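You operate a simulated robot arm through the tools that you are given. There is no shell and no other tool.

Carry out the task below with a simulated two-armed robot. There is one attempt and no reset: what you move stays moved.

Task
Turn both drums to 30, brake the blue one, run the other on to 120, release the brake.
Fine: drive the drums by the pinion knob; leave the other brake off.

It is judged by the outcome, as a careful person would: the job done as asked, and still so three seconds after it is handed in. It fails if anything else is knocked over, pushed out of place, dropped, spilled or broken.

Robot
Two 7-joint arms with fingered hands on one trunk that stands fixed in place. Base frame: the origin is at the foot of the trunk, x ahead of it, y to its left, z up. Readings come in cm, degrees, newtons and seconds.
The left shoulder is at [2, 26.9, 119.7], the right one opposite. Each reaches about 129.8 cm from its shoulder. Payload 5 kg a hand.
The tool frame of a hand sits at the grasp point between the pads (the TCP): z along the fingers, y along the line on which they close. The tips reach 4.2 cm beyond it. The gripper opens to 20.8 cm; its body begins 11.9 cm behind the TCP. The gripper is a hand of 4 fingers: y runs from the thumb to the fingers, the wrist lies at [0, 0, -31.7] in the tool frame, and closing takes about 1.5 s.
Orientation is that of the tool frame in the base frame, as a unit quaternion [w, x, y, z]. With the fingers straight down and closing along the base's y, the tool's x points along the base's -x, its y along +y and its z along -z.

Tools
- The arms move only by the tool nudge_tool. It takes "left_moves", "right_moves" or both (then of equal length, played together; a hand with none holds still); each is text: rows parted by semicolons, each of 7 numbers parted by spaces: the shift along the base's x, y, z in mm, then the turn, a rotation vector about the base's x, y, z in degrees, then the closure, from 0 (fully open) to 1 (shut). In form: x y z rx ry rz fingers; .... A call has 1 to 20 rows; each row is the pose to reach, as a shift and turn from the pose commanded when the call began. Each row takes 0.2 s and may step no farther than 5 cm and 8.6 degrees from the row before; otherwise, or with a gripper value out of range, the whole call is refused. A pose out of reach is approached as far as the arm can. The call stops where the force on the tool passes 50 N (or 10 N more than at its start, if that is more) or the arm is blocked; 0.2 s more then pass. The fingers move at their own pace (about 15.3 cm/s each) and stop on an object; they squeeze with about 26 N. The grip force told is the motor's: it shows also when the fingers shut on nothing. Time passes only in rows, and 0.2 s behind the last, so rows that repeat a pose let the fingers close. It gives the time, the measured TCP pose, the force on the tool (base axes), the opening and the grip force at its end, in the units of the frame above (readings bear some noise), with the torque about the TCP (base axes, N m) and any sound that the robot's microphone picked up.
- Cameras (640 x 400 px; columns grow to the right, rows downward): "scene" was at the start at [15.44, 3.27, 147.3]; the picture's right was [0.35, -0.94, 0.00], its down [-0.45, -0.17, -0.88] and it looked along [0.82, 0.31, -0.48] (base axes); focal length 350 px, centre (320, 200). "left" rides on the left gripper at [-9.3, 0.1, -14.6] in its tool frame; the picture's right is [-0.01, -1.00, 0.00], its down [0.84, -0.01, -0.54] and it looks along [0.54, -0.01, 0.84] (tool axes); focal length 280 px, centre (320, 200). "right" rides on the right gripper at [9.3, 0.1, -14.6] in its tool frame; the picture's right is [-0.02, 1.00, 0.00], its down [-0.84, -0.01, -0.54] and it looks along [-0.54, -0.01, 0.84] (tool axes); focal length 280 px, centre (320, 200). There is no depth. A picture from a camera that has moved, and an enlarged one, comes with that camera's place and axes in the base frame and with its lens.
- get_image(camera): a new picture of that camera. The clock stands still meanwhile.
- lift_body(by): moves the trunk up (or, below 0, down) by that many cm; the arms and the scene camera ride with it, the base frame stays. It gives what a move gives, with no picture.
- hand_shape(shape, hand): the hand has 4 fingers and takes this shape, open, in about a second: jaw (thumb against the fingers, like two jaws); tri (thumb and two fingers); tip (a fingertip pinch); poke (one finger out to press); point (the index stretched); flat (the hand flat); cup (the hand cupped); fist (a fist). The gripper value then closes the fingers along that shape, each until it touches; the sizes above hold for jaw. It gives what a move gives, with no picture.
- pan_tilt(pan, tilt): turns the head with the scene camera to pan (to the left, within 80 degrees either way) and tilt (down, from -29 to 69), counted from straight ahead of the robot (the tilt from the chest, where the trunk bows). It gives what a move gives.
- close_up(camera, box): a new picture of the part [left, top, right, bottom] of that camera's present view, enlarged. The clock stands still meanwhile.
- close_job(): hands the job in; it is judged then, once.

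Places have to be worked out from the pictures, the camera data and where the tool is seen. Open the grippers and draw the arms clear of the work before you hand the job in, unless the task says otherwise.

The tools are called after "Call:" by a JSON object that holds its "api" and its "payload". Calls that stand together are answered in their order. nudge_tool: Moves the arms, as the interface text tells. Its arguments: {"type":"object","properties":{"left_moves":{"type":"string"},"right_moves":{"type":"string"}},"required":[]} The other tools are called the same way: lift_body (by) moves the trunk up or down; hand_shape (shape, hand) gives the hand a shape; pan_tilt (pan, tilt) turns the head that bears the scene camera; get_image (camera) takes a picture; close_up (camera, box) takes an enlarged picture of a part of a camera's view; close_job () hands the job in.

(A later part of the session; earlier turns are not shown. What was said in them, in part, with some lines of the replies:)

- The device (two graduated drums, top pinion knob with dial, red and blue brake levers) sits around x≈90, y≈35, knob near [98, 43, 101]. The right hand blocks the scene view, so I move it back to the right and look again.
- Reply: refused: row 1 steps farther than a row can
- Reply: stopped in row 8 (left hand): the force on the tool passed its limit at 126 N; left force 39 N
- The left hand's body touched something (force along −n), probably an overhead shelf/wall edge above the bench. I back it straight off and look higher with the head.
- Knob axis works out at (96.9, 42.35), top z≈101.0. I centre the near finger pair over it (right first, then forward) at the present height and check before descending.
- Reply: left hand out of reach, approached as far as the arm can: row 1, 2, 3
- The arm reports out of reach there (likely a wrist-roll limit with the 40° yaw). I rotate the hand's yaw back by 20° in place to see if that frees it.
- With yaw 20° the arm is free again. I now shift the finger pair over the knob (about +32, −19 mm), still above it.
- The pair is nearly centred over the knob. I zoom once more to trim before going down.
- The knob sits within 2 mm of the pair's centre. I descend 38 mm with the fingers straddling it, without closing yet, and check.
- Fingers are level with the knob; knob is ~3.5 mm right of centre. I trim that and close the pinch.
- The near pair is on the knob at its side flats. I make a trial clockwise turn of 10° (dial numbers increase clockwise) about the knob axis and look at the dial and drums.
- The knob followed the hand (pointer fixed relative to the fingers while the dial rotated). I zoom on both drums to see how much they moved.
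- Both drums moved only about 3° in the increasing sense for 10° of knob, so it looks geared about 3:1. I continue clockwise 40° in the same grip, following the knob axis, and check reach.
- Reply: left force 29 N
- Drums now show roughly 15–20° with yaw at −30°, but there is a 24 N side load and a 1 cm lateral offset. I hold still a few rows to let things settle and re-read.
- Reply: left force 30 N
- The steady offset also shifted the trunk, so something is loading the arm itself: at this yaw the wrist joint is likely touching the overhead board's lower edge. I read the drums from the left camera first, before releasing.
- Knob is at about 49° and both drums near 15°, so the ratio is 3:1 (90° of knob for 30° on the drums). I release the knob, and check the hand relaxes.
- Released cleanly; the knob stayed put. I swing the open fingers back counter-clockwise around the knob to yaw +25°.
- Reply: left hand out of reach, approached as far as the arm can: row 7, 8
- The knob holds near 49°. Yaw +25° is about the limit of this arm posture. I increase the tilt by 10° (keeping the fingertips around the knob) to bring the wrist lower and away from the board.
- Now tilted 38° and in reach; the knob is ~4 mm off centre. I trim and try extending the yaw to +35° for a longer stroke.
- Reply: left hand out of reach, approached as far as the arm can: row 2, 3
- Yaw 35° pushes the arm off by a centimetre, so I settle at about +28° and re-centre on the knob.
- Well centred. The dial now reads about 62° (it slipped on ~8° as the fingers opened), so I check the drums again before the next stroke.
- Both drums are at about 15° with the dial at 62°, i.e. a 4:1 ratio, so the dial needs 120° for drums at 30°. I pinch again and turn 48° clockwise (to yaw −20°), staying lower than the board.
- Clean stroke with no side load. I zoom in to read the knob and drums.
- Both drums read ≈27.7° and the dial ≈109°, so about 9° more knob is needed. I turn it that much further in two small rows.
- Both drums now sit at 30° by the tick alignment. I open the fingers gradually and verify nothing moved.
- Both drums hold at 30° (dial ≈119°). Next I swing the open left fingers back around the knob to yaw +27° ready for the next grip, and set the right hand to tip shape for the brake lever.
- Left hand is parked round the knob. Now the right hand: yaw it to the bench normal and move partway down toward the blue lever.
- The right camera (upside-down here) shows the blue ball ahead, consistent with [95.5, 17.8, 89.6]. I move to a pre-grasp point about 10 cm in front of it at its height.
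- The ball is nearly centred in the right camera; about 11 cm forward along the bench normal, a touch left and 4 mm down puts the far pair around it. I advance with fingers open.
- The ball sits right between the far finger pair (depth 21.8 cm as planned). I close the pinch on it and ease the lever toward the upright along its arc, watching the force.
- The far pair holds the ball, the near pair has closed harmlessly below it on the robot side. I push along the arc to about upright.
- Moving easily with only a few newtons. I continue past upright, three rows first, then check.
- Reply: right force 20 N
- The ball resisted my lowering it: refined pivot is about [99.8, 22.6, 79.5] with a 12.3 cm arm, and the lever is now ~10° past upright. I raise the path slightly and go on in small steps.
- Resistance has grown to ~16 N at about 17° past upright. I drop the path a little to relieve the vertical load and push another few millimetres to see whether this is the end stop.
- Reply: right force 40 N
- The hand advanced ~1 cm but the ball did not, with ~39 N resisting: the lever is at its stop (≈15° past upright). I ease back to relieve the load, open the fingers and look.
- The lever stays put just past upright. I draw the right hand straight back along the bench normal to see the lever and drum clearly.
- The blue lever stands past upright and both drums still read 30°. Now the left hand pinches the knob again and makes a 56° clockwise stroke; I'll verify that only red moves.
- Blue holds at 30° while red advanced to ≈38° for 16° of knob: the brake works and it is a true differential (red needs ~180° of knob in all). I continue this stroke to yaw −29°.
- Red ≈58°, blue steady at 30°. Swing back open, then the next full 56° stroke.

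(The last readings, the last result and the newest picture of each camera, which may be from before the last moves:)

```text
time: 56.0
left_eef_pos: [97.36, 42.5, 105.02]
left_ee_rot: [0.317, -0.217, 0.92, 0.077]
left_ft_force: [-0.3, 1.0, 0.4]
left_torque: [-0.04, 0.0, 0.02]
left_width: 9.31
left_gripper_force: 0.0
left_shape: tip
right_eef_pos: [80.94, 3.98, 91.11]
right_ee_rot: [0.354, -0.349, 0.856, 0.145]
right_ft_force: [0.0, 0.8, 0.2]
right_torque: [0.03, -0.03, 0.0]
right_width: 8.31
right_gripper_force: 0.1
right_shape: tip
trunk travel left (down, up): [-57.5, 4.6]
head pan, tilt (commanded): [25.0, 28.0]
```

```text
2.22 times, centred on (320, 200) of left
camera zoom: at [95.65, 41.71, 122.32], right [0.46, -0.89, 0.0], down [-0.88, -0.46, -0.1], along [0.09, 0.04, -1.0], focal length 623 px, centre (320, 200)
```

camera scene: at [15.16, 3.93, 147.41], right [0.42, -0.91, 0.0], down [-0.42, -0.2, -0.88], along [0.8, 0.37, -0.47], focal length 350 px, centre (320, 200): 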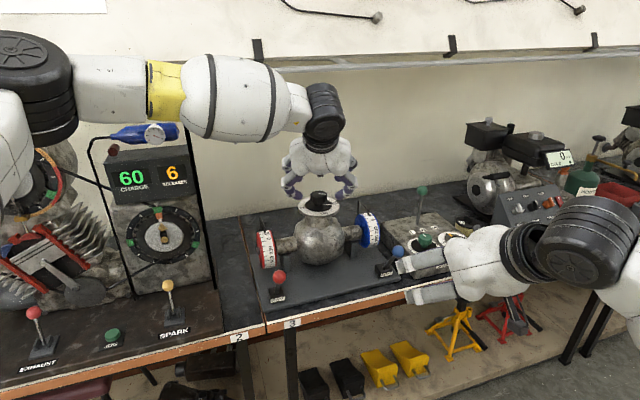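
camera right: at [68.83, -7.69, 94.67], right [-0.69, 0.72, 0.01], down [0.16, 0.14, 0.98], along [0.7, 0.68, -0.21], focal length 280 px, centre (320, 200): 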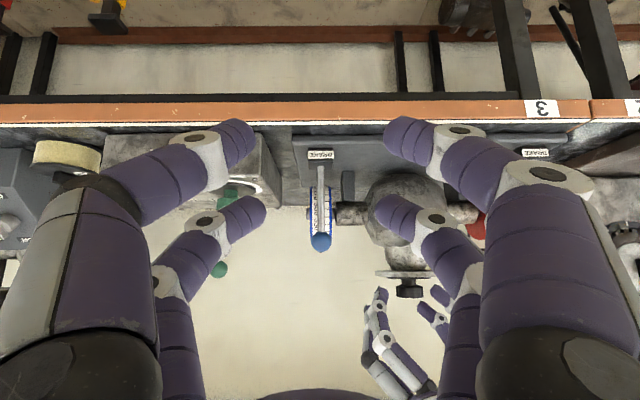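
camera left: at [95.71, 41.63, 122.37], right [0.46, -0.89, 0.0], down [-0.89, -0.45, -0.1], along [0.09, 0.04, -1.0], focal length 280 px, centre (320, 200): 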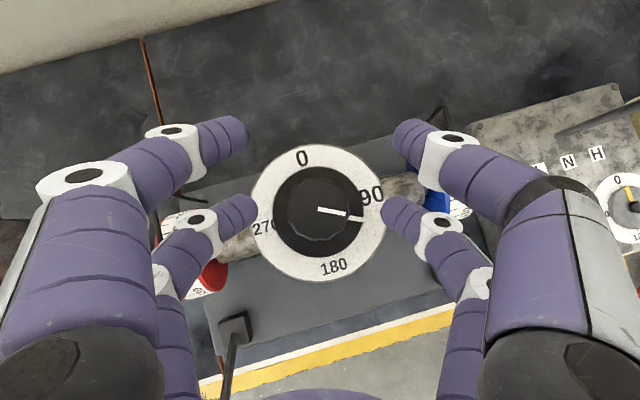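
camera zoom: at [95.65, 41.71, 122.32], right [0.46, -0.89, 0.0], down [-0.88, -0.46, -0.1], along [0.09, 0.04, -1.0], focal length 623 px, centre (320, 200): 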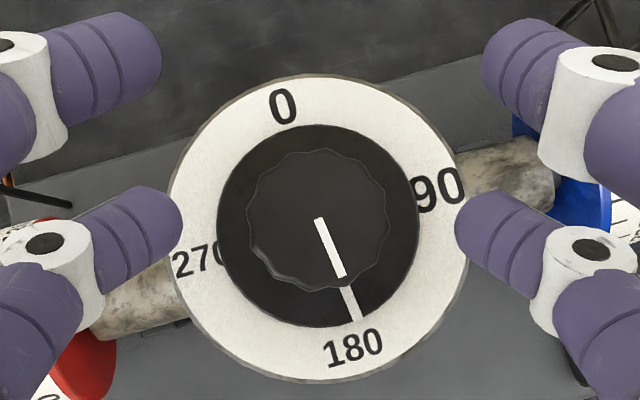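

Still centred, dial ≈174°. Pinching and making the full 56° stroke.

Call:
{"api": "nudge_tool", "payload": {"left_moves": "0 0 0 0 0 0 0.7; 0 0 0 0 0 0 0.85; 0 0 0 0 0 0 1; 0 0 0 0 0 0 1; 0 0 0 0 0 0 1; 0.2 -0.5 0 0 0 -8 1; 0.4 -1.1 0 0 0 -16 1; 0.4 -1.7 0 0 0 -24 1; 0.4 -2.2 0 0 0 -32 1; 0.3 -2.8 0 0 0 -40 1; 0.2 -3.3 0 0 0 -48 1; -0.1 -3.9 0 0 0 -56 1; -0.1 -3.9 0 0 0 -56 1"}}

Call:
{"api": "nudge_tool", "payload": {"left_moves": "0 0 0 0 0 0 0.9; 0 0 0 0 0 0 0.8; 0 0 0 0 0 0 0.7; 0 0 0 0 0 0 0.6; 0 0 0 0 0 0 0.55; 0 0 0 0 0 0 0.55"}}

Call:
{"api": "close_up", "payload": {"camera": "left", "box": [240, 140, 400, 280]}}

Call:
{"api": "close_up", "payload": {"camera": "scene", "box": [345, 205, 385, 235]}}

Call:
{"api": "close_up", "payload": {"camera": "scene", "box": [250, 215, 290, 245]}}

```text
time: 58.8
left_eef_pos: [97.09, 42.21, 104.76]
left_ee_rot: [0.316, 0.241, 0.914, -0.081]
left_ft_force: [-7.9, 2.8, 0.1]
left_torque: [0.02, 0.38, 0.04]
left_width: 0.59
left_gripper_force: 26.4
left_shape: tip
right_eef_pos: [81.01, 4.11, 91.0]
right_ee_rot: [0.354, -0.348, 0.856, 0.143]
right_ft_force: [0.6, 0.0, -0.1]
right_torque: [-0.05, -0.01, -0.02]
right_width: 8.3
right_gripper_force: 0.0
right_shape: tip
trunk travel left (down, up): [-57.5, 4.6]
head pan, tilt (commanded): [25.0, 28.0]
```

```text
time: 60.2
left_eef_pos: [97.3, 41.97, 104.92]
left_ee_rot: [0.316, 0.242, 0.914, -0.081]
left_ft_force: [-0.6, 0.8, -0.3]
left_torque: [0.02, -0.03, 0.0]
left_width: 9.27
left_gripper_force: 0.0
left_shape: tip
right_eef_pos: [81.07, 3.94, 91.08]
right_ee_rot: [0.355, -0.347, 0.856, 0.145]
right_ft_force: [0.3, -0.3, 0.0]
right_torque: [0.02, -0.02, -0.01]
right_width: 8.26
right_gripper_force: 0.0
right_shape: tip
trunk travel left (down, up): [-57.5, 4.6]
head pan, tilt (commanded): [25.0, 28.0]
```

```text
2.86 times, centred on (320, 210) of left
camera zoom: at [95.81, 42.8, 122.2], right [-0.48, -0.88, 0.0], down [-0.87, 0.48, -0.1], along [0.08, -0.05, -1.0], focal length 801 px, centre (320, 171)
```

zoom: 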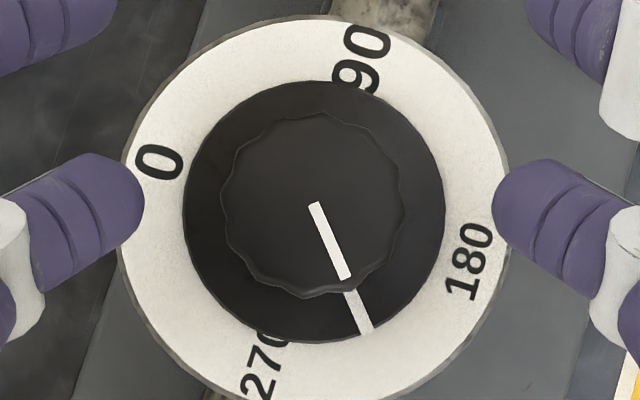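

```text
13.33 times, centred on (365, 220) of scene
camera zoom: at [15.19, 3.91, 147.39], right [0.42, -0.91, 0.0], down [-0.43, -0.2, -0.88], along [0.8, 0.37, -0.47], focal length 4659 px, centre (-280, -67)
```

zoom: 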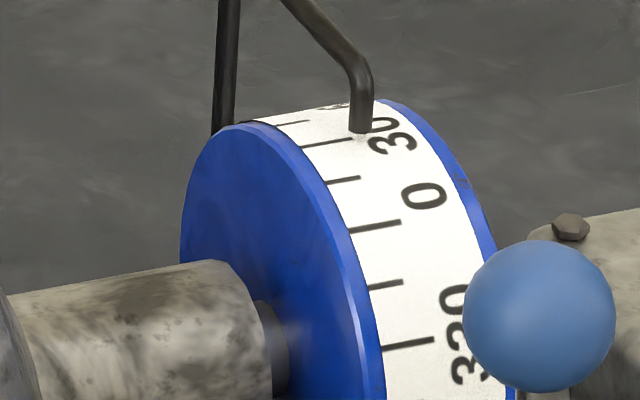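

```text
13.33 times, centred on (270, 230) of scene
camera zoom: at [15.19, 3.91, 147.39], right [0.42, -0.91, 0.0], down [-0.43, -0.2, -0.88], along [0.8, 0.37, -0.47], focal length 4659 px, centre (987, -200)
```

zoom: 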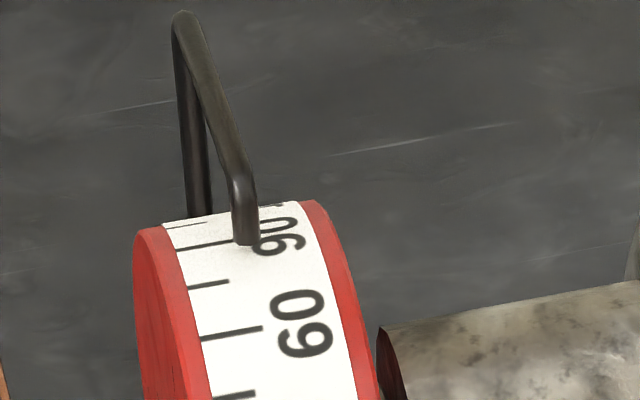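

Red ≈86°, dial ≈229°, blue still 30°. About 68° of knob remain; swing back, then a 44° stroke.

Call:
{"api": "nudge_tool", "payload": {"left_moves": "0.2 0.5 0 0 0 8 0.55; 0.4 1.1 0 0 0 16 0.55; 0.5 1.6 0 0 0 24 0.55; 0.5 2.2 0 0 0 32 0.55; 0.4 2.8 0 0 0 40 0.55; 0.3 3.3 0 0 0 48 0.55; 0.1 3.9 0 0 0 56 0.55; 0.1 3.9 0 0 0 56 0.55"}}

Call:
{"api": "nudge_tool", "payload": {"left_moves": "0 0 0 0 0 0 0.7; 0 0 0 0 0 0 0.85; 0 0 0 0 0 0 1; 0 0 0 0 0 0 1; 0 0 0 0 0 0 1; 0.2 -0.5 0 0 0 -8 1; 0.4 -1.1 0 0 0 -16 1; 0.4 -1.7 0 0 0 -24 1; 0.4 -2.2 0 0 0 -32 1; 0.3 -2.8 0 0 0 -40 1; 0.3 -3.0 0 0 0 -44 1; 0.3 -3.0 0 0 0 -44 1"}}

Call:
{"api": "nudge_tool", "payload": {"left_moves": "0 0 0 0 0 0 0.9; 0 0 0 0 0 0 0.8; 0 0 0 0 0 0 0.7; 0 0 0 0 0 0 0.6; 0 0 0 0 0 0 0.55; 0 0 0 0 0 0 0.55"}}

Call:
{"api": "close_up", "payload": {"camera": "scene", "box": [250, 215, 290, 245]}}

Call:
{"api": "close_up", "payload": {"camera": "left", "box": [240, 140, 400, 280]}}

```text
time: 62.0
left_eef_pos: [97.32, 42.41, 105.0]
left_ee_rot: [0.317, -0.217, 0.92, 0.078]
left_ft_force: [0.4, 0.2, 0.9]
left_torque: [0.0, 0.01, -0.02]
left_width: 9.33
left_gripper_force: 0.1
left_shape: tip
right_eef_pos: [80.94, 4.04, 91.11]
right_ee_rot: [0.354, -0.348, 0.856, 0.145]
right_ft_force: [-0.2, 0.5, 0.2]
right_torque: [-0.03, 0.01, -0.03]
right_width: 8.3
right_gripper_force: 0.1
right_shape: tip
trunk travel left (down, up): [-57.5, 4.6]
head pan, tilt (commanded): [25.0, 28.0]
```

```text
time: 64.6
left_eef_pos: [97.14, 42.23, 104.93]
left_ee_rot: [0.323, 0.146, 0.934, -0.046]
left_ft_force: [-6.9, -3.3, -3.0]
left_torque: [-0.25, 0.31, 0.03]
left_width: 0.55
left_gripper_force: 25.6
left_shape: tip
right_eef_pos: [80.96, 3.89, 91.04]
right_ee_rot: [0.355, -0.348, 0.856, 0.145]
right_ft_force: [0.5, 0.5, 0.0]
right_torque: [0.0, -0.02, 0.0]
right_width: 8.27
right_gripper_force: 0.0
right_shape: tip
trunk travel left (down, up): [-57.5, 4.6]
head pan, tilt (commanded): [25.0, 28.0]
```

```text
time: 66.0
left_eef_pos: [97.33, 42.24, 105.0]
left_ee_rot: [0.323, 0.145, 0.934, -0.047]
left_ft_force: [-0.3, 0.7, 0.0]
left_torque: [-0.02, 0.0, 0.01]
left_width: 9.29
left_gripper_force: 0.1
left_shape: tip
right_eef_pos: [81.01, 3.96, 91.19]
right_ee_rot: [0.354, -0.35, 0.855, 0.146]
right_ft_force: [0.6, -0.5, 0.4]
right_torque: [0.01, 0.01, -0.01]
right_width: 8.27
right_gripper_force: 0.1
right_shape: tip
trunk travel left (down, up): [-57.5, 4.6]
head pan, tilt (commanded): [25.0, 28.0]
```

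```text
13.33 times, centred on (270, 230) of scene
camera zoom: at [15.19, 3.91, 147.39], right [0.42, -0.91, 0.0], down [-0.43, -0.2, -0.88], along [0.8, 0.37, -0.47], focal length 4659 px, centre (987, -200)
```

zoom: 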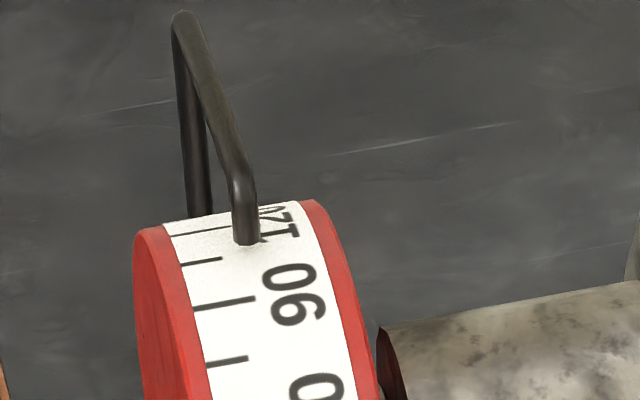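

```text
2.86 times, centred on (320, 210) of left
camera zoom: at [95.65, 42.67, 122.23], right [-0.29, -0.96, 0.0], down [-0.95, 0.29, -0.1], along [0.09, -0.03, -1.0], focal length 801 px, centre (320, 171)
```

zoom: 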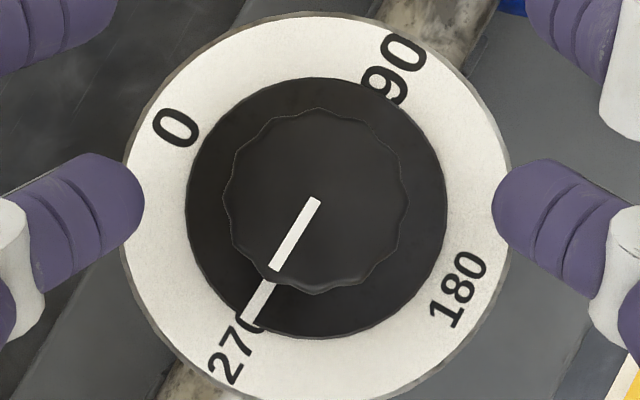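

Red ≈107.5°, so about 25° of knob remain. I swing back 32°, regrip and turn 24°, then read before trimming.

Call:
{"api": "nudge_tool", "payload": {"left_moves": "0.1 0.6 0 0 0 8 0.55; 0.2 1.1 0 0 0 16 0.55; 0.1 1.7 0 0 0 24 0.55; 0 2.3 0 0 0 32 0.55; 0 2.3 0 0 0 32 0.55"}}

Call:
{"api": "nudge_tool", "payload": {"left_moves": "0 0 0 0 0 0 0.7; 0 0 0 0 0 0 0.85; 0 0 0 0 0 0 1; 0 0 0 0 0 0 1; 0 0 0 0 0 0 1; 0.1 -0.6 0 0 0 -8 1; 0.1 -1.1 0 0 0 -16 1; 0.1 -1.7 0 0 0 -24 1; 0.1 -1.7 0 0 0 -24 1"}}

Call:
{"api": "close_up", "payload": {"camera": "scene", "box": [250, 215, 290, 245]}}

Call:
{"api": "close_up", "payload": {"camera": "scene", "box": [345, 205, 385, 235]}}

Call:
{"api": "close_up", "payload": {"camera": "left", "box": [240, 140, 400, 280]}}

```text
time: 67.2
left_eef_pos: [97.26, 42.34, 105.01]
left_ee_rot: [0.324, -0.119, 0.938, 0.045]
left_ft_force: [-0.4, 0.0, 0.0]
left_torque: [0.03, 0.03, 0.03]
left_width: 9.34
left_gripper_force: 0.0
left_shape: tip
right_eef_pos: [81.02, 4.03, 91.08]
right_ee_rot: [0.355, -0.349, 0.855, 0.145]
right_ft_force: [0.1, 0.1, 0.1]
right_torque: [-0.01, -0.01, -0.02]
right_width: 8.29
right_gripper_force: 0.0
right_shape: tip
trunk travel left (down, up): [-57.5, 4.6]
head pan, tilt (commanded): [25.0, 28.0]
```

```text
time: 69.2
left_eef_pos: [97.13, 42.28, 104.78]
left_ee_rot: [0.325, 0.08, 0.942, -0.025]
left_ft_force: [-1.0, -0.7, -2.3]
left_torque: [-0.06, 0.03, 0.02]
left_width: 0.57
left_gripper_force: 25.6
left_shape: tip
right_eef_pos: [81.05, 4.07, 91.02]
right_ee_rot: [0.353, -0.349, 0.856, 0.146]
right_ft_force: [0.4, -0.4, -0.1]
right_torque: [-0.05, 0.01, -0.06]
right_width: 8.32
right_gripper_force: 0.1
right_shape: tip
trunk travel left (down, up): [-57.5, 4.6]
head pan, tilt (commanded): [25.0, 28.0]
```

```text
13.33 times, centred on (270, 230) of scene
camera zoom: at [15.2, 3.97, 147.39], right [0.42, -0.91, 0.0], down [-0.43, -0.2, -0.88], along [0.8, 0.37, -0.47], focal length 4659 px, centre (987, -200)
```

zoom: 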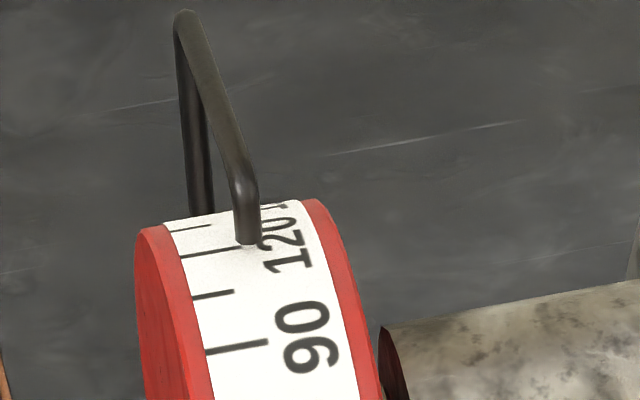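

```text
13.33 times, centred on (365, 220) of scene
camera zoom: at [15.2, 3.97, 147.39], right [0.42, -0.91, 0.0], down [-0.43, -0.2, -0.88], along [0.8, 0.37, -0.47], focal length 4659 px, centre (-280, -67)
```

zoom: 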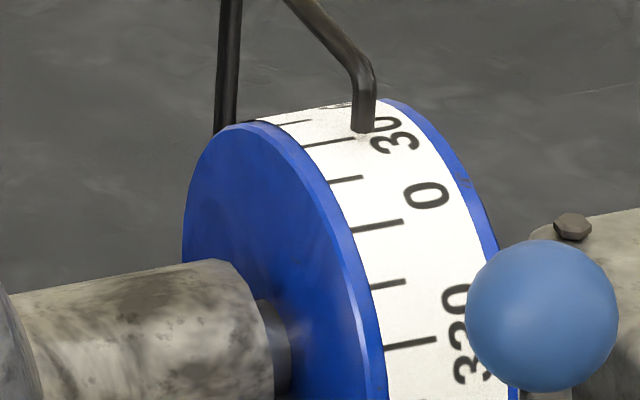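

```text
2.86 times, centred on (320, 210) of left
camera zoom: at [95.57, 42.5, 122.2], right [-0.15, -0.99, 0.0], down [-0.98, 0.15, -0.1], along [0.09, -0.02, -1.0], focal length 801 px, centre (320, 171)
```

zoom: 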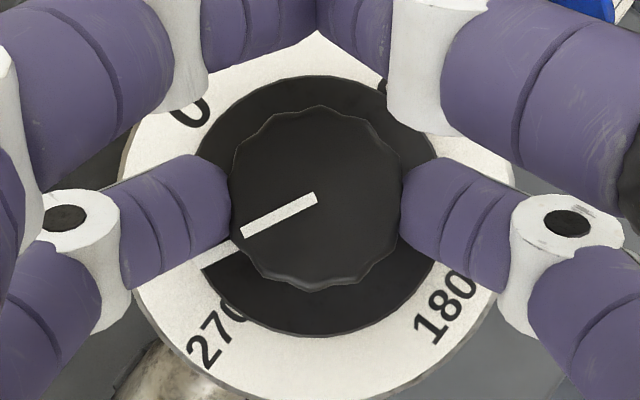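

Red is at about 119–119.5°. To compare like for like, I return the head to the exact view used for the initial zero reference and zoom the same boxes.

Call:
{"api": "pan_tilt", "payload": {"pan": 25, "tilt": 30}}

Call:
{"api": "close_up", "payload": {"camera": "scene", "box": [256, 205, 286, 225]}}

Call:
{"api": "close_up", "payload": {"camera": "scene", "box": [355, 190, 385, 210]}}

```text
time: 69.8
left_eef_pos: [97.31, 42.3, 104.84]
left_ee_rot: [0.325, 0.08, 0.942, -0.024]
left_ft_force: [-3.4, 1.1, -4.2]
left_torque: [-0.02, 0.07, 0.02]
left_width: 0.56
left_gripper_force: 26.0
left_shape: tip
right_eef_pos: [81.02, 3.93, 90.94]
right_ee_rot: [0.353, -0.349, 0.856, 0.145]
right_ft_force: [0.2, -0.2, -1.5]
right_torque: [0.02, -0.01, -0.01]
right_width: 8.3
right_gripper_force: 0.1
right_shape: tip
trunk travel left (down, up): [-57.5, 4.6]
head pan, tilt (commanded): [25.0, 30.0]
```

```text
16.00 times, centred on (271, 215) of scene
camera zoom: at [15.14, 3.91, 147.07], right [0.42, -0.91, 0.0], down [-0.45, -0.21, -0.87], along [0.78, 0.37, -0.5], focal length 5591 px, centre (1104, -40)
```

zoom: 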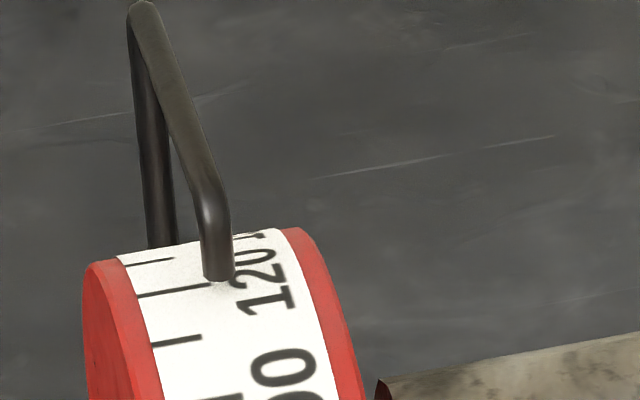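

```text
16.00 times, centred on (370, 200) of scene
camera zoom: at [15.14, 3.91, 147.07], right [0.42, -0.91, 0.0], down [-0.45, -0.21, -0.87], along [0.78, 0.37, -0.5], focal length 5591 px, centre (-480, 200)
```

zoom: 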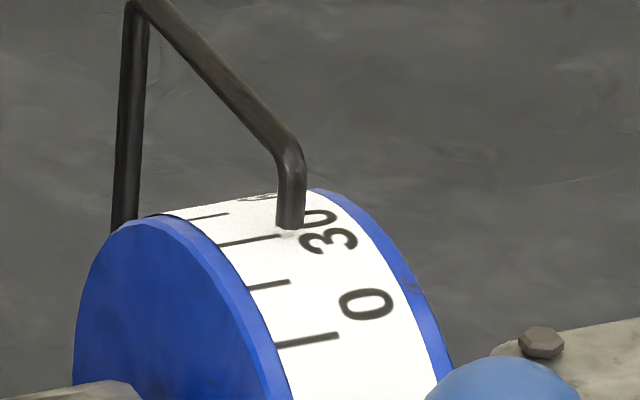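

By direct comparison with the zero reference, red is at ≈119.2° and blue at ≈30.2°. I turn the knob 1.6° more, then open the fingers gently and recheck.

Call:
{"api": "nudge_tool", "payload": {"left_moves": "0 -0.1 0 0 0 -1.6 1; 0 -0.1 0 0 0 -1.6 1; 0 -0.1 0 0 0 -1.6 1"}}

Call:
{"api": "nudge_tool", "payload": {"left_moves": "0 0 0 0 0 0 0.9; 0 0 0 0 0 0 0.8; 0 0 0 0 0 0 0.7; 0 0 0 0 0 0 0.6; 0 0 0 0 0 0 0.55; 0 0 0 0 0 0 0.55"}}

Call:
{"api": "close_up", "payload": {"camera": "scene", "box": [256, 205, 286, 225]}}

Call:
{"api": "close_up", "payload": {"camera": "scene", "box": [355, 190, 385, 210]}}

Call:
{"api": "close_up", "payload": {"camera": "left", "box": [240, 140, 400, 280]}}

```text
time: 70.6
left_eef_pos: [97.16, 42.22, 104.88]
left_ee_rot: [0.325, 0.092, 0.941, -0.028]
left_ft_force: [-3.1, 3.9, -3.1]
left_torque: [0.09, 0.07, 0.02]
left_width: 0.59
left_gripper_force: 26.2
left_shape: tip
right_eef_pos: [81.0, 4.08, 90.97]
right_ee_rot: [0.354, -0.348, 0.856, 0.145]
right_ft_force: [0.1, 0.5, -0.6]
right_torque: [-0.01, -0.01, 0.03]
right_width: 8.29
right_gripper_force: 0.1
right_shape: tip
trunk travel left (down, up): [-57.5, 4.6]
head pan, tilt (commanded): [25.0, 30.0]
```

```text
time: 72.0
left_eef_pos: [97.23, 42.12, 104.89]
left_ee_rot: [0.325, 0.092, 0.941, -0.028]
left_ft_force: [0.5, -0.3, -0.5]
left_torque: [0.0, 0.01, 0.01]
left_width: 9.32
left_gripper_force: 0.0
left_shape: tip
right_eef_pos: [80.98, 3.96, 91.01]
right_ee_rot: [0.354, -0.349, 0.856, 0.145]
right_ft_force: [-0.3, 0.2, 0.7]
right_torque: [0.0, 0.0, 0.0]
right_width: 8.27
right_gripper_force: 0.1
right_shape: tip
trunk travel left (down, up): [-57.5, 4.6]
head pan, tilt (commanded): [25.0, 30.0]
```

```text
16.00 times, centred on (271, 215) of scene
camera zoom: at [15.12, 3.88, 147.08], right [0.42, -0.91, 0.0], down [-0.45, -0.21, -0.87], along [0.78, 0.37, -0.5], focal length 5591 px, centre (1104, -40)
```

zoom: 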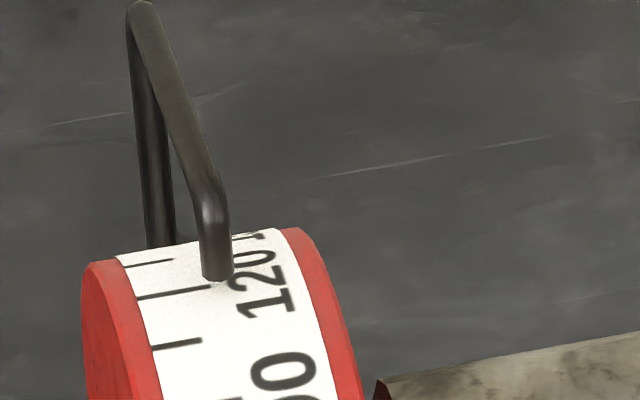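

```text
16.00 times, centred on (370, 200) of scene
camera zoom: at [15.12, 3.88, 147.08], right [0.42, -0.91, 0.0], down [-0.45, -0.21, -0.87], along [0.78, 0.37, -0.5], focal length 5591 px, centre (-480, 200)
```

zoom: 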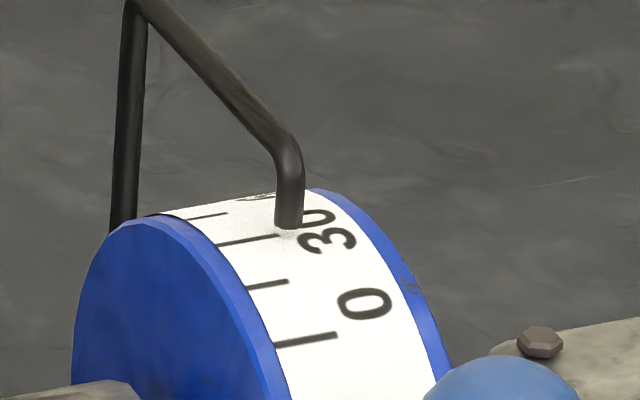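

```text
2.86 times, centred on (320, 210) of left
camera zoom: at [95.57, 42.45, 122.22], right [-0.18, -0.98, 0.0], down [-0.98, 0.18, -0.1], along [0.09, -0.02, -1.0], focal length 801 px, centre (320, 171)
```

zoom: 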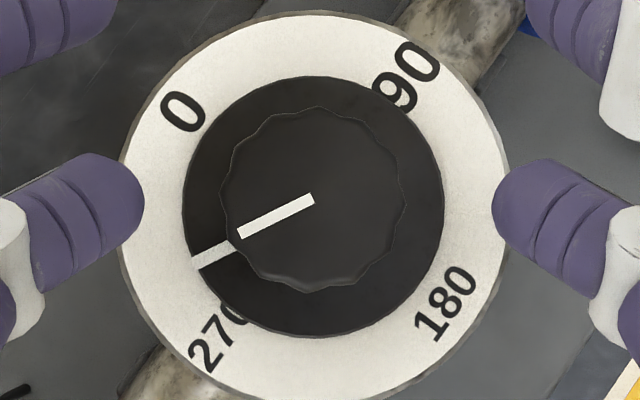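

Red is at 120° and blue at 30° after release. I withdraw the left hand now: slightly up and straight back with the fingers open, clear of the knob.

Call:
{"api": "nudge_tool", "payload": {"left_moves": "0 0 6 0 0 0 0.5; -15 2 10 0 0 0 0.45; -45 6 14 0 0 0 0.4; -90 12 16 0 0 0 0.4; -135 18 18 0 0 0 0.4; -180 24 20 0 0 0 0.4; -225 30 20 0 0 0 0.4"}}

Call:
{"api": "get_image", "payload": {"camera": "scene"}}

Call:
{"api": "close_up", "payload": {"camera": "scene", "box": [256, 205, 286, 225]}}

Call:
{"api": "get_image", "payload": {"camera": "right"}}

```text
time: 73.6
left_eef_pos: [74.76, 45.21, 106.8]
left_ee_rot: [0.325, 0.092, 0.941, -0.028]
left_ft_force: [-0.2, 0.0, 0.8]
left_torque: [-0.04, -0.04, -0.01]
left_width: 12.43
left_gripper_force: 0.0
left_shape: tip
right_eef_pos: [80.93, 4.04, 91.18]
right_ee_rot: [0.355, -0.348, 0.855, 0.145]
right_ft_force: [-1.2, 0.8, 0.1]
right_torque: [-0.11, -0.06, -0.06]
right_width: 8.29
right_gripper_force: 0.0
right_shape: tip
trunk travel left (down, up): [-57.5, 4.6]
head pan, tilt (commanded): [25.0, 30.0]
```

```text
taken
camera scene: at [15.05, 3.94, 147.09], right [0.42, -0.91, 0.0], down [-0.45, -0.21, -0.87], along [0.79, 0.37, -0.5], focal length 350 px, centre (320, 200)
```

scene: 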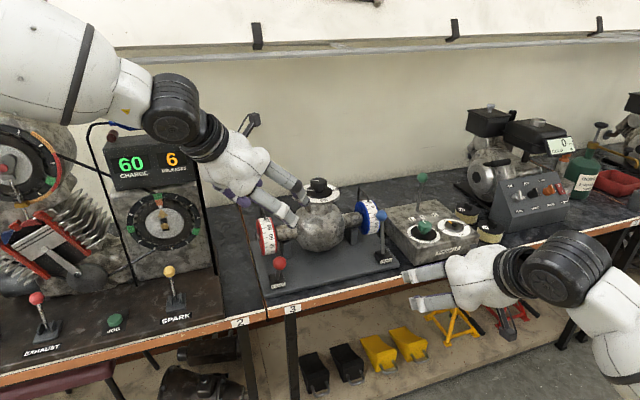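

```text
16.00 times, centred on (271, 215) of scene
camera zoom: at [15.05, 3.94, 147.09], right [0.42, -0.91, 0.0], down [-0.45, -0.21, -0.87], along [0.79, 0.37, -0.5], focal length 5591 px, centre (1104, -40)
```

zoom: 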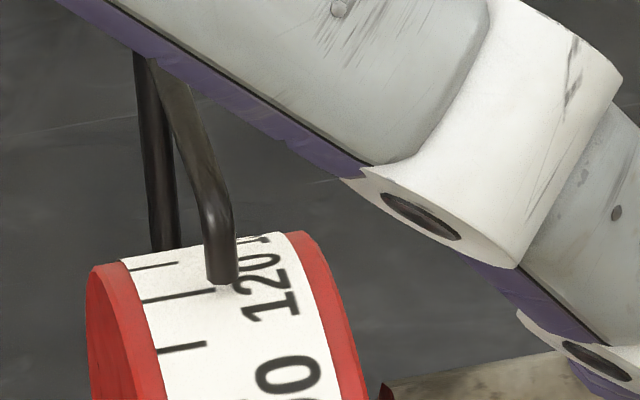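

```text
taken
camera right: at [68.8, -7.65, 94.78], right [-0.69, 0.72, 0.01], down [0.16, 0.14, 0.98], along [0.7, 0.68, -0.21], focal length 280 px, centre (320, 200)
```

right: 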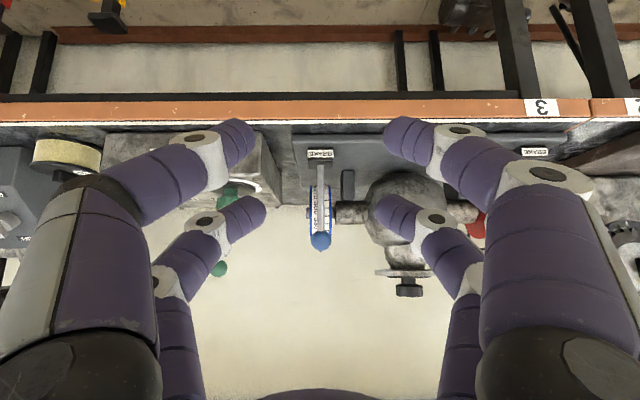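

Red remains at 120°. I retract the left hand further and, at the same time, bring the open right hand back along the same line around the blue ball.

Call:
{"api": "nudge_tool", "payload": {"left_moves": "-25 0 15 0 0 0 0.4; -50 0 30 0 0 0 0.4; -75 0 45 0 0 0 0.4; -100 0 60 0 0 0 0.4; -125 0 75 0 0 0 0.4; -150 0 90 0 0 0 0.4; -150 0 90 0 0 0 0.4", "right_moves": "30 30 0 0 0 0 0.6; 60 60 0 0 0 0 0.6; 90 90 0 0 0 0 0.6; 120 120 0 0 0 0 0.6; 150 150 0 0 0 0 0.6; 176 176 0 0 0 0 0.6; 176 176 0 0 0 0 0.6"}}

Call:
{"api": "get_image", "payload": {"camera": "right"}}

Call:
{"api": "get_image", "payload": {"camera": "scene"}}

```text
time: 75.2
left_eef_pos: [59.7, 45.31, 115.77]
left_ee_rot: [0.325, 0.092, 0.941, -0.028]
left_ft_force: [0.8, -1.1, 0.5]
left_torque: [0.05, 0.04, 0.01]
left_width: 12.44
left_gripper_force: 0.1
left_shape: tip
right_eef_pos: [98.62, 21.62, 91.1]
right_ee_rot: [0.355, -0.348, 0.856, 0.145]
right_ft_force: [-0.1, 0.0, -0.3]
right_torque: [0.09, 0.02, 0.08]
right_width: 8.27
right_gripper_force: 0.1
right_shape: tip
trunk travel left (down, up): [-57.5, 4.6]
head pan, tilt (commanded): [25.0, 30.0]
```

```text
taken
camera right: at [86.5, 9.89, 94.76], right [-0.69, 0.72, 0.01], down [0.16, 0.14, 0.98], along [0.71, 0.68, -0.21], focal length 280 px, centre (320, 200)
```

right: 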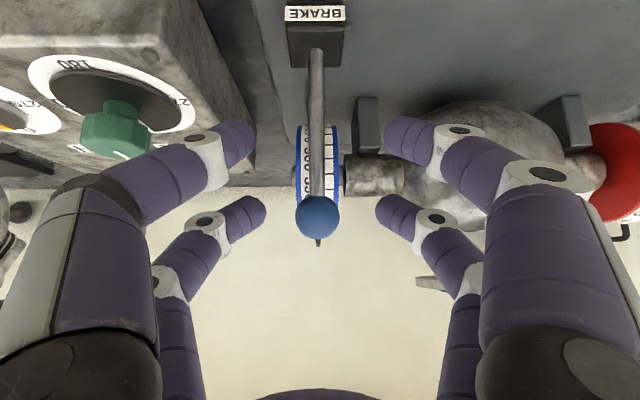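

```text
taken
camera scene: at [15.18, 3.82, 147.07], right [0.42, -0.91, 0.0], down [-0.45, -0.21, -0.87], along [0.79, 0.37, -0.5], focal length 350 px, centre (320, 200)
```

scene: 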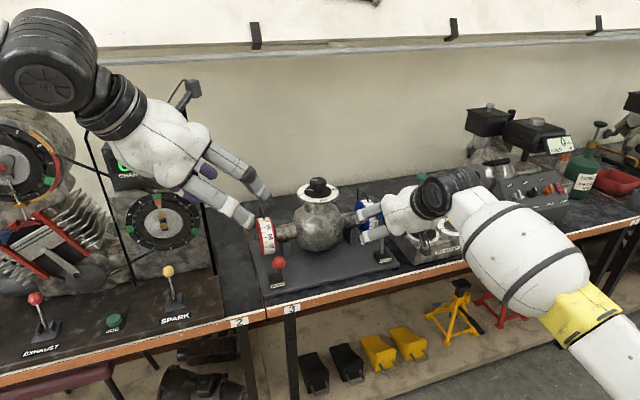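

The ball is centred between the far pair again (depth 21.8 cm). I trim up 4 mm, pinch it, and then pull the lever back along its arc toward the off side.

Call:
{"api": "nudge_tool", "payload": {"right_moves": "1.4 -1.4 4 0 0 0 0.7; 1.4 -1.4 4 0 0 0 0.85; 1.4 -1.4 4 0 0 0 1; 1.4 -1.4 4 0 0 0 1; 1.4 -1.4 4 0 0 0 1"}}

Call:
{"api": "nudge_tool", "payload": {"right_moves": "-7.2 -7 2.2 0 0 0 1; -14.4 -13.9 3.4 0 0 0 1; -21.5 -20.9 4 0 0 0 1; -28.7 -27.9 3.7 0 0 0 1; -35.9 -34.9 2.7 0 0 0 1; -43.1 -41.8 0.8 0 0 0 1; -43.1 -41.8 0.8 0 0 0 1"}}

Call:
{"api": "get_image", "payload": {"camera": "right"}}

```text
time: 76.4
left_eef_pos: [59.63, 45.33, 115.97]
left_ee_rot: [0.325, 0.092, 0.941, -0.029]
left_ft_force: [0.8, 0.3, -0.5]
left_torque: [0.03, 0.0, 0.0]
left_width: 12.42
left_gripper_force: 0.0
left_shape: tip
right_eef_pos: [98.59, 21.6, 91.44]
right_ee_rot: [0.354, -0.348, 0.856, 0.145]
right_ft_force: [0.1, 0.6, -1.0]
right_torque: [-0.04, 0.02, -0.02]
right_width: 0.12
right_gripper_force: 25.9
right_shape: tip
trunk travel left (down, up): [-57.5, 4.6]
head pan, tilt (commanded): [25.0, 30.0]
```

```text
time: 78.0
left_eef_pos: [59.58, 45.26, 115.86]
left_ee_rot: [0.325, 0.093, 0.941, -0.029]
left_ft_force: [0.4, 0.1, 1.0]
left_torque: [0.03, 0.04, -0.02]
left_width: 12.44
left_gripper_force: 0.1
left_shape: tip
right_eef_pos: [94.51, 17.39, 91.76]
right_ee_rot: [0.355, -0.349, 0.855, 0.145]
right_ft_force: [-3.0, 5.7, 5.2]
right_torque: [0.36, -0.33, 0.33]
right_width: 0.12
right_gripper_force: 26.0
right_shape: tip
trunk travel left (down, up): [-57.5, 4.6]
head pan, tilt (commanded): [25.0, 30.0]
```

```text
taken
camera right: at [82.32, 5.64, 95.34], right [-0.69, 0.72, 0.01], down [0.16, 0.14, 0.98], along [0.7, 0.68, -0.21], focal length 280 px, centre (320, 200)
```

right: 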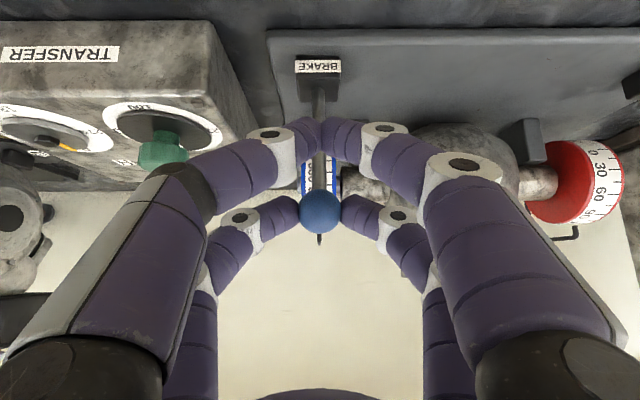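

The lever follows. I pull it the rest of the way to the off side.

Call:
{"api": "nudge_tool", "payload": {"right_moves": "-7.2 -7 -2.8 0 0 0 1; -14.4 -13.9 -6.6 0 0 0 1; -21.5 -20.9 -11.3 0 0 0 1; -26.6 -25.8 -15.4 0 0 0 1; -26.6 -25.8 -15.4 0 0 0 1"}}

Call:
{"api": "get_image", "payload": {"camera": "right"}}

Call:
{"api": "close_up", "payload": {"camera": "scene", "box": [330, 190, 450, 280]}}

```text
time: 79.2
left_eef_pos: [59.55, 45.26, 115.96]
left_ee_rot: [0.325, 0.092, 0.941, -0.028]
left_ft_force: [0.5, -0.2, -0.4]
left_torque: [-0.01, 0.0, -0.01]
left_width: 12.44
left_gripper_force: 0.0
left_shape: tip
right_eef_pos: [91.88, 14.76, 90.19]
right_ee_rot: [0.355, -0.348, 0.855, 0.146]
right_ft_force: [-7.1, 0.3, 9.1]
right_torque: [0.51, -0.41, 0.28]
right_width: 0.16
right_gripper_force: 26.1
right_shape: tip
trunk travel left (down, up): [-57.5, 4.6]
head pan, tilt (commanded): [25.0, 30.0]
```

```text
taken
camera right: at [79.65, 3.04, 93.89], right [-0.69, 0.72, 0.01], down [0.16, 0.14, 0.98], along [0.7, 0.68, -0.21], focal length 280 px, centre (320, 200)
```

right: 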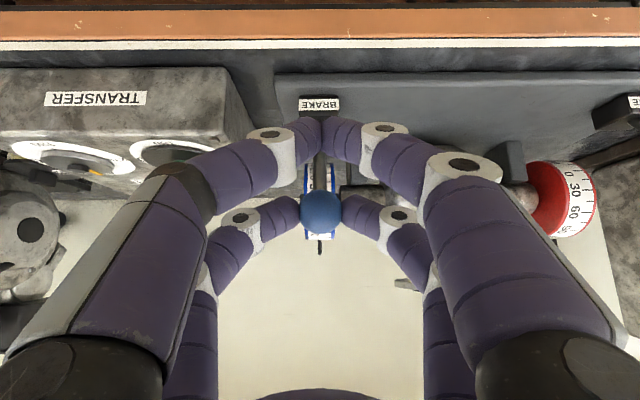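

```text
4.44 times, centred on (390, 235) of scene
camera zoom: at [15.02, 3.86, 147.09], right [0.42, -0.91, 0.0], down [-0.45, -0.21, -0.87], along [0.79, 0.37, -0.5], focal length 1553 px, centre (9, 44)
```

zoom: 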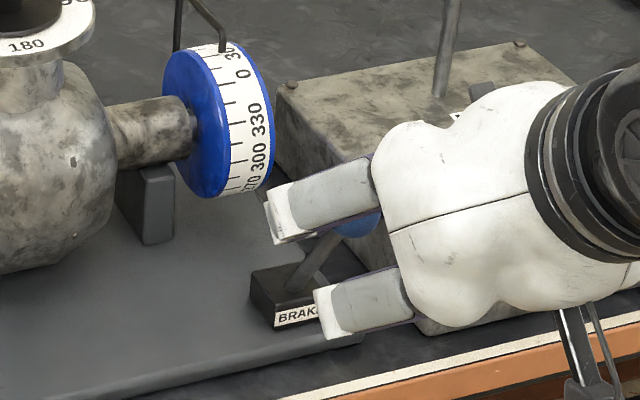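

The lever is within ~2 mm of its original off position. I pull a few millimetres more to seat it on the stop, then open the fingers.

Call:
{"api": "nudge_tool", "payload": {"right_moves": "-3 -2.8 -1.5 0 0 0 1; -5 -4.8 -2.5 0 0 0 1; -5 -4.8 -2.5 0 0 0 1"}}

Call:
{"api": "nudge_tool", "payload": {"right_moves": "2 2 1 0 0 0 0.9; 3 3 2 0 0 0 0.8; 3 3 2 0 0 0 0.7; 3 3 2 0 0 0 0.6; 3 3 2 0 0 0 0.55; 3 3 2 0 0 0 0.55"}}

Call:
{"api": "get_image", "payload": {"camera": "right"}}

```text
time: 80.0
left_eef_pos: [59.7, 45.31, 115.72]
left_ee_rot: [0.325, 0.092, 0.941, -0.028]
left_ft_force: [0.4, 0.2, -0.2]
left_torque: [-0.04, 0.02, -0.02]
left_width: 12.42
left_gripper_force: 0.1
left_shape: tip
right_eef_pos: [91.27, 14.38, 90.01]
right_ee_rot: [0.355, -0.349, 0.855, 0.146]
right_ft_force: [8.1, 7.0, 11.2]
right_torque: [0.46, -0.49, 0.03]
right_width: 0.15
right_gripper_force: 26.1
right_shape: tip
trunk travel left (down, up): [-57.5, 4.6]
head pan, tilt (commanded): [25.0, 30.0]
```

```text
time: 81.4
left_eef_pos: [59.59, 45.33, 115.86]
left_ee_rot: [0.325, 0.092, 0.941, -0.028]
left_ft_force: [-0.1, -0.8, 0.0]
left_torque: [-0.02, 0.02, -0.01]
left_width: 12.45
left_gripper_force: 0.1
left_shape: tip
right_eef_pos: [91.64, 14.58, 90.16]
right_ee_rot: [0.355, -0.347, 0.856, 0.145]
right_ft_force: [-0.7, -0.6, 0.2]
right_torque: [0.01, -0.01, -0.01]
right_width: 9.3
right_gripper_force: 0.3
right_shape: tip
trunk travel left (down, up): [-57.5, 4.6]
head pan, tilt (commanded): [25.0, 30.0]
```

```text
taken
camera right: at [79.46, 2.9, 93.67], right [-0.69, 0.72, 0.01], down [0.16, 0.14, 0.98], along [0.7, 0.68, -0.21], focal length 280 px, centre (320, 200)
```

right: 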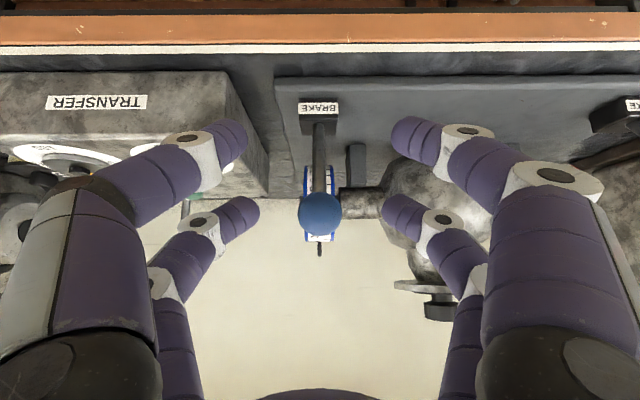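

The ball is back exactly where it was when off. I withdraw the right hand straight back, then up and away.

Call:
{"api": "nudge_tool", "payload": {"right_moves": "-30 -30 0 0 0 0 0.5; -60 -60 0 0 0 0 0.4; -90 -90 0 0 0 0 0.4; -120 -120 0 0 0 0 0.4; -150 -150 10 0 0 0 0.4; -180 -180 30 0 0 0 0.4; -210 -200 60 0 0 0 0.4; -240 -220 90 0 0 0 0.4; -270 -240 120 0 0 0 0.4"}}

Call:
{"api": "get_image", "payload": {"camera": "scene"}}

Call:
{"api": "close_up", "payload": {"camera": "scene", "box": [245, 170, 415, 295]}}

Call:
{"api": "close_up", "payload": {"camera": "scene", "box": [256, 205, 286, 225]}}

Call:
{"api": "close_up", "payload": {"camera": "scene", "box": [355, 190, 385, 210]}}

```text
time: 83.4
left_eef_pos: [59.69, 45.25, 115.94]
left_ee_rot: [0.325, 0.091, 0.941, -0.028]
left_ft_force: [-0.6, -0.3, 1.0]
left_torque: [-0.01, -0.02, 0.02]
left_width: 12.42
left_gripper_force: 0.1
left_shape: tip
right_eef_pos: [64.53, -9.55, 101.96]
right_ee_rot: [0.353, -0.349, 0.856, 0.145]
right_ft_force: [-0.5, 0.6, -0.9]
right_torque: [-0.04, -0.05, -0.01]
right_width: 12.43
right_gripper_force: 0.0
right_shape: tip
trunk travel left (down, up): [-57.5, 4.6]
head pan, tilt (commanded): [25.0, 30.0]
```

```text
taken
camera scene: at [15.08, 3.87, 147.09], right [0.42, -0.91, 0.0], down [-0.45, -0.21, -0.87], along [0.79, 0.37, -0.5], focal length 350 px, centre (320, 200)
```

scene: 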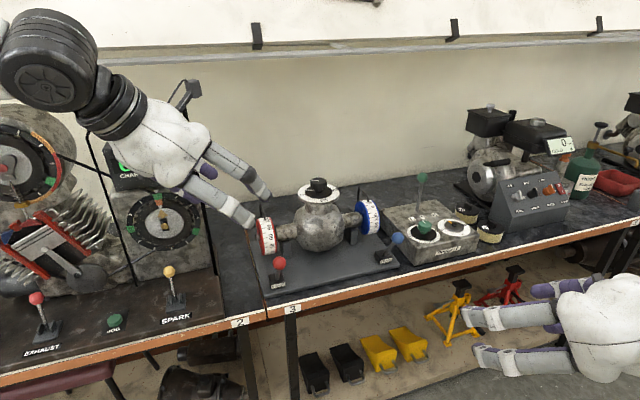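

```text
3.20 times, centred on (330, 232) of scene
camera zoom: at [15.08, 3.87, 147.09], right [0.42, -0.91, 0.0], down [-0.45, -0.21, -0.87], along [0.79, 0.37, -0.5], focal length 1118 px, centre (288, 96)
```

zoom: 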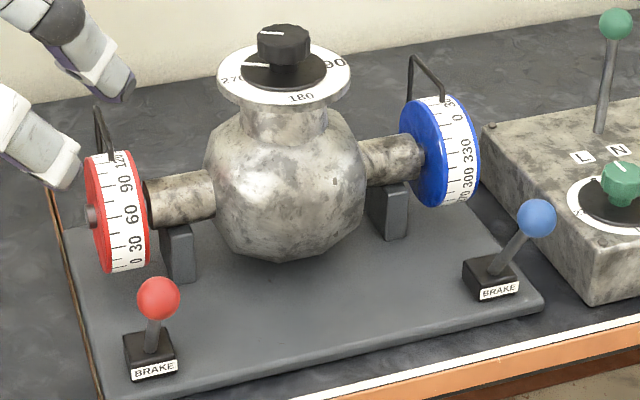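

```text
16.00 times, centred on (271, 215) of scene
camera zoom: at [15.08, 3.87, 147.09], right [0.42, -0.91, 0.0], down [-0.45, -0.21, -0.87], along [0.79, 0.37, -0.5], focal length 5591 px, centre (1104, -40)
```

zoom: 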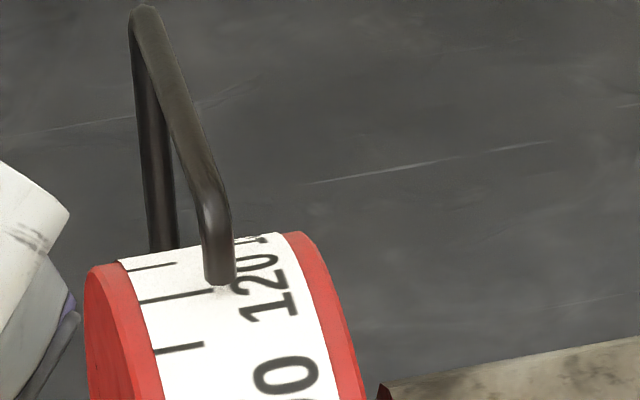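

```text
16.00 times, centred on (370, 200) of scene
camera zoom: at [15.08, 3.87, 147.09], right [0.42, -0.91, 0.0], down [-0.45, -0.21, -0.87], along [0.79, 0.37, -0.5], focal length 5591 px, centre (-480, 200)
```

zoom: 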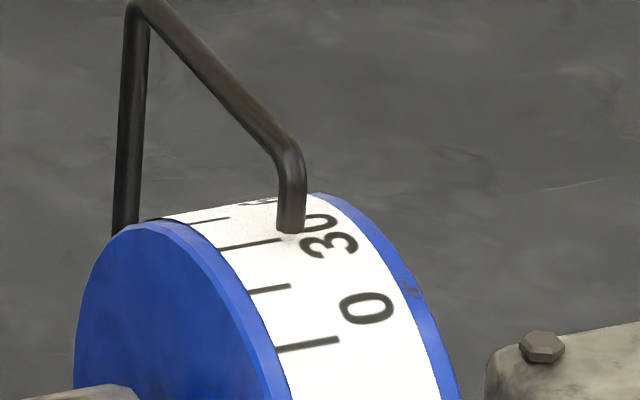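

Both levers are off and the base looks undisturbed. I take tighter zooms on both pointers for a final precise reading.

Call:
{"api": "close_up", "payload": {"camera": "scene", "box": [261, 213, 273, 223]}}

Call:
{"api": "close_up", "payload": {"camera": "scene", "box": [363, 196, 375, 206]}}

```text
16.00 times, centred on (267, 218) of scene
camera zoom: at [15.08, 3.87, 147.09], right [0.42, -0.91, 0.0], down [-0.45, -0.21, -0.87], along [0.79, 0.37, -0.5], focal length 5591 px, centre (1168, -88)
```

zoom: 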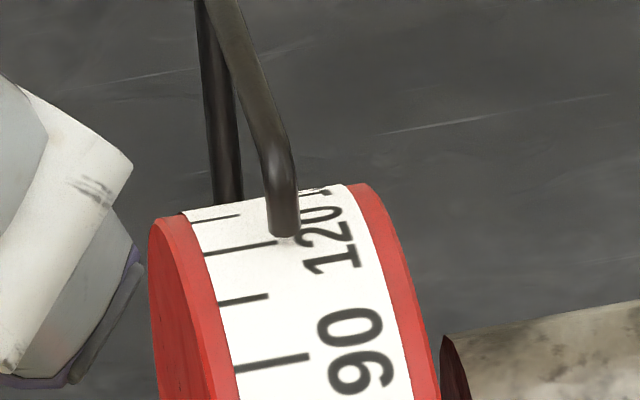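

```text
16.00 times, centred on (369, 201) of scene
camera zoom: at [15.08, 3.87, 147.09], right [0.42, -0.91, 0.0], down [-0.45, -0.21, -0.87], along [0.79, 0.37, -0.5], focal length 5591 px, centre (-464, 184)
```

zoom: 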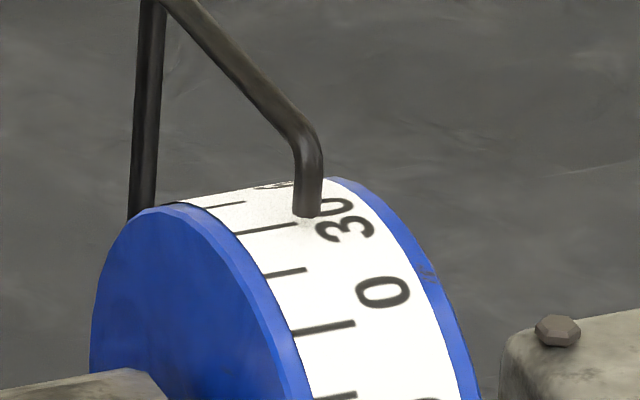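

Readings hold: red ≈120°, blue ≈30°, both levers off. I open both grippers and draw the arms further clear of the bench.

Call:
{"api": "nudge_tool", "payload": {"left_moves": "-25 0 20 0 0 0 0.2; -50 0 40 0 0 0 0; -75 0 60 0 0 0 0; -90 0 75 0 0 0 0; -90 0 75 0 0 0 0; -90 0 75 0 0 0 0", "right_moves": "-25 -20 25 0 0 0 0.2; -50 -40 50 0 0 0 0; -75 -60 75 0 0 0 0; -100 -80 100 0 0 0 0; -120 -90 120 0 0 0 0; -120 -90 120 0 0 0 0"}}

Call:
{"api": "get_image", "payload": {"camera": "scene"}}

Call:
{"api": "close_up", "payload": {"camera": "scene", "box": [245, 170, 415, 295]}}

Call:
{"api": "close_up", "payload": {"camera": "scene", "box": [0, 0, 640, 100]}}

```text
time: 84.8
left_eef_pos: [50.79, 45.35, 123.19]
left_ee_rot: [0.325, 0.093, 0.941, -0.028]
left_ft_force: [-1.0, 0.0, -0.2]
left_torque: [0.02, -0.02, 0.02]
left_width: 20.78
left_gripper_force: 0.0
left_shape: tip
right_eef_pos: [52.53, -18.57, 114.22]
right_ee_rot: [0.354, -0.348, 0.856, 0.145]
right_ft_force: [-0.6, -0.5, 0.4]
right_torque: [0.0, -0.05, -0.01]
right_width: 20.78
right_gripper_force: 0.0
right_shape: tip
trunk travel left (down, up): [-57.5, 4.6]
head pan, tilt (commanded): [25.0, 30.0]
```

```text
taken
camera scene: at [15.08, 3.87, 147.07], right [0.42, -0.91, 0.0], down [-0.45, -0.21, -0.87], along [0.79, 0.37, -0.5], focal length 350 px, centre (320, 200)
```

scene: 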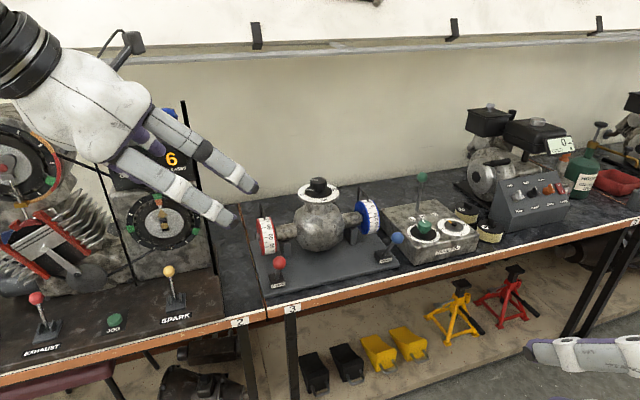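

```text
3.20 times, centred on (330, 232) of scene
camera zoom: at [15.08, 3.87, 147.07], right [0.42, -0.91, 0.0], down [-0.45, -0.21, -0.87], along [0.79, 0.37, -0.5], focal length 1118 px, centre (288, 96)
```

zoom: 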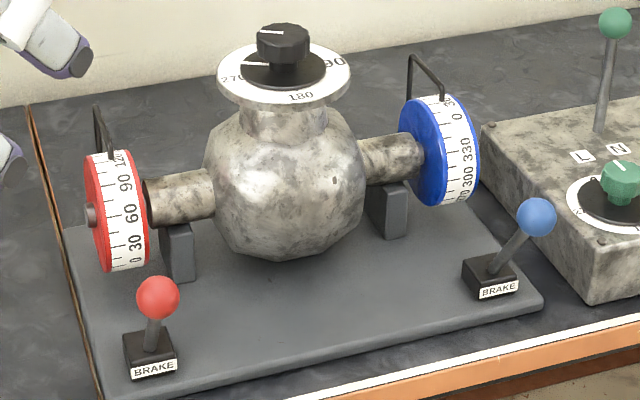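

```text
1.00 times, centred on (320, 50) of scene (not enlarged: the box is as wide or as high as the picture)
camera zoom: at [15.08, 3.87, 147.07], right [0.42, -0.91, 0.0], down [-0.45, -0.21, -0.87], along [0.79, 0.37, -0.5], focal length 350 px, centre (320, 350)
```

zoom: 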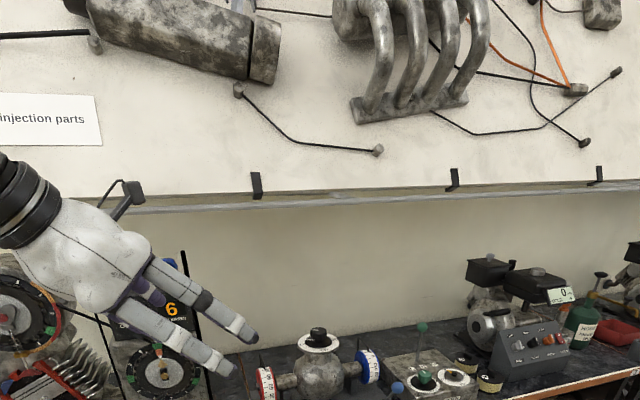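

The board and its exhibits and the bench items all look undisturbed. Red reads 120°, blue 30°, both brakes are off, the grippers are open and the arms are clear. I hand the job in.

Call:
{"api": "close_job", "payload": {}}

```text
The job is handed in.
```

The job is handed in: the red drum reads about 120, the blue drum about 30, and both brakes are off. Both readings came from zoomed camera views and are good to about half a degree.

- **Both drums to 30:** I turned the pinion knob about 120 degrees, since the drums run at a quarter of the knob.
- **Blue braked, red on to 120:** I pushed the blue lever to its stop. Turning the knob a further 180 degrees then moved only the red drum, and blue held at 30.
- **Brake released:** I pulled the blue lever back to where it started. The red brake was never touched.
- **Contacts on the way:** Early on, the left hand hit the display board above the bench, peaking at 126 N. Later its wrist appeared to press against the board's lower edge during one knob stroke. I saw nothing displaced on the board or the bench afterwards.

Both grippers are open and the arms are clear of the bench.
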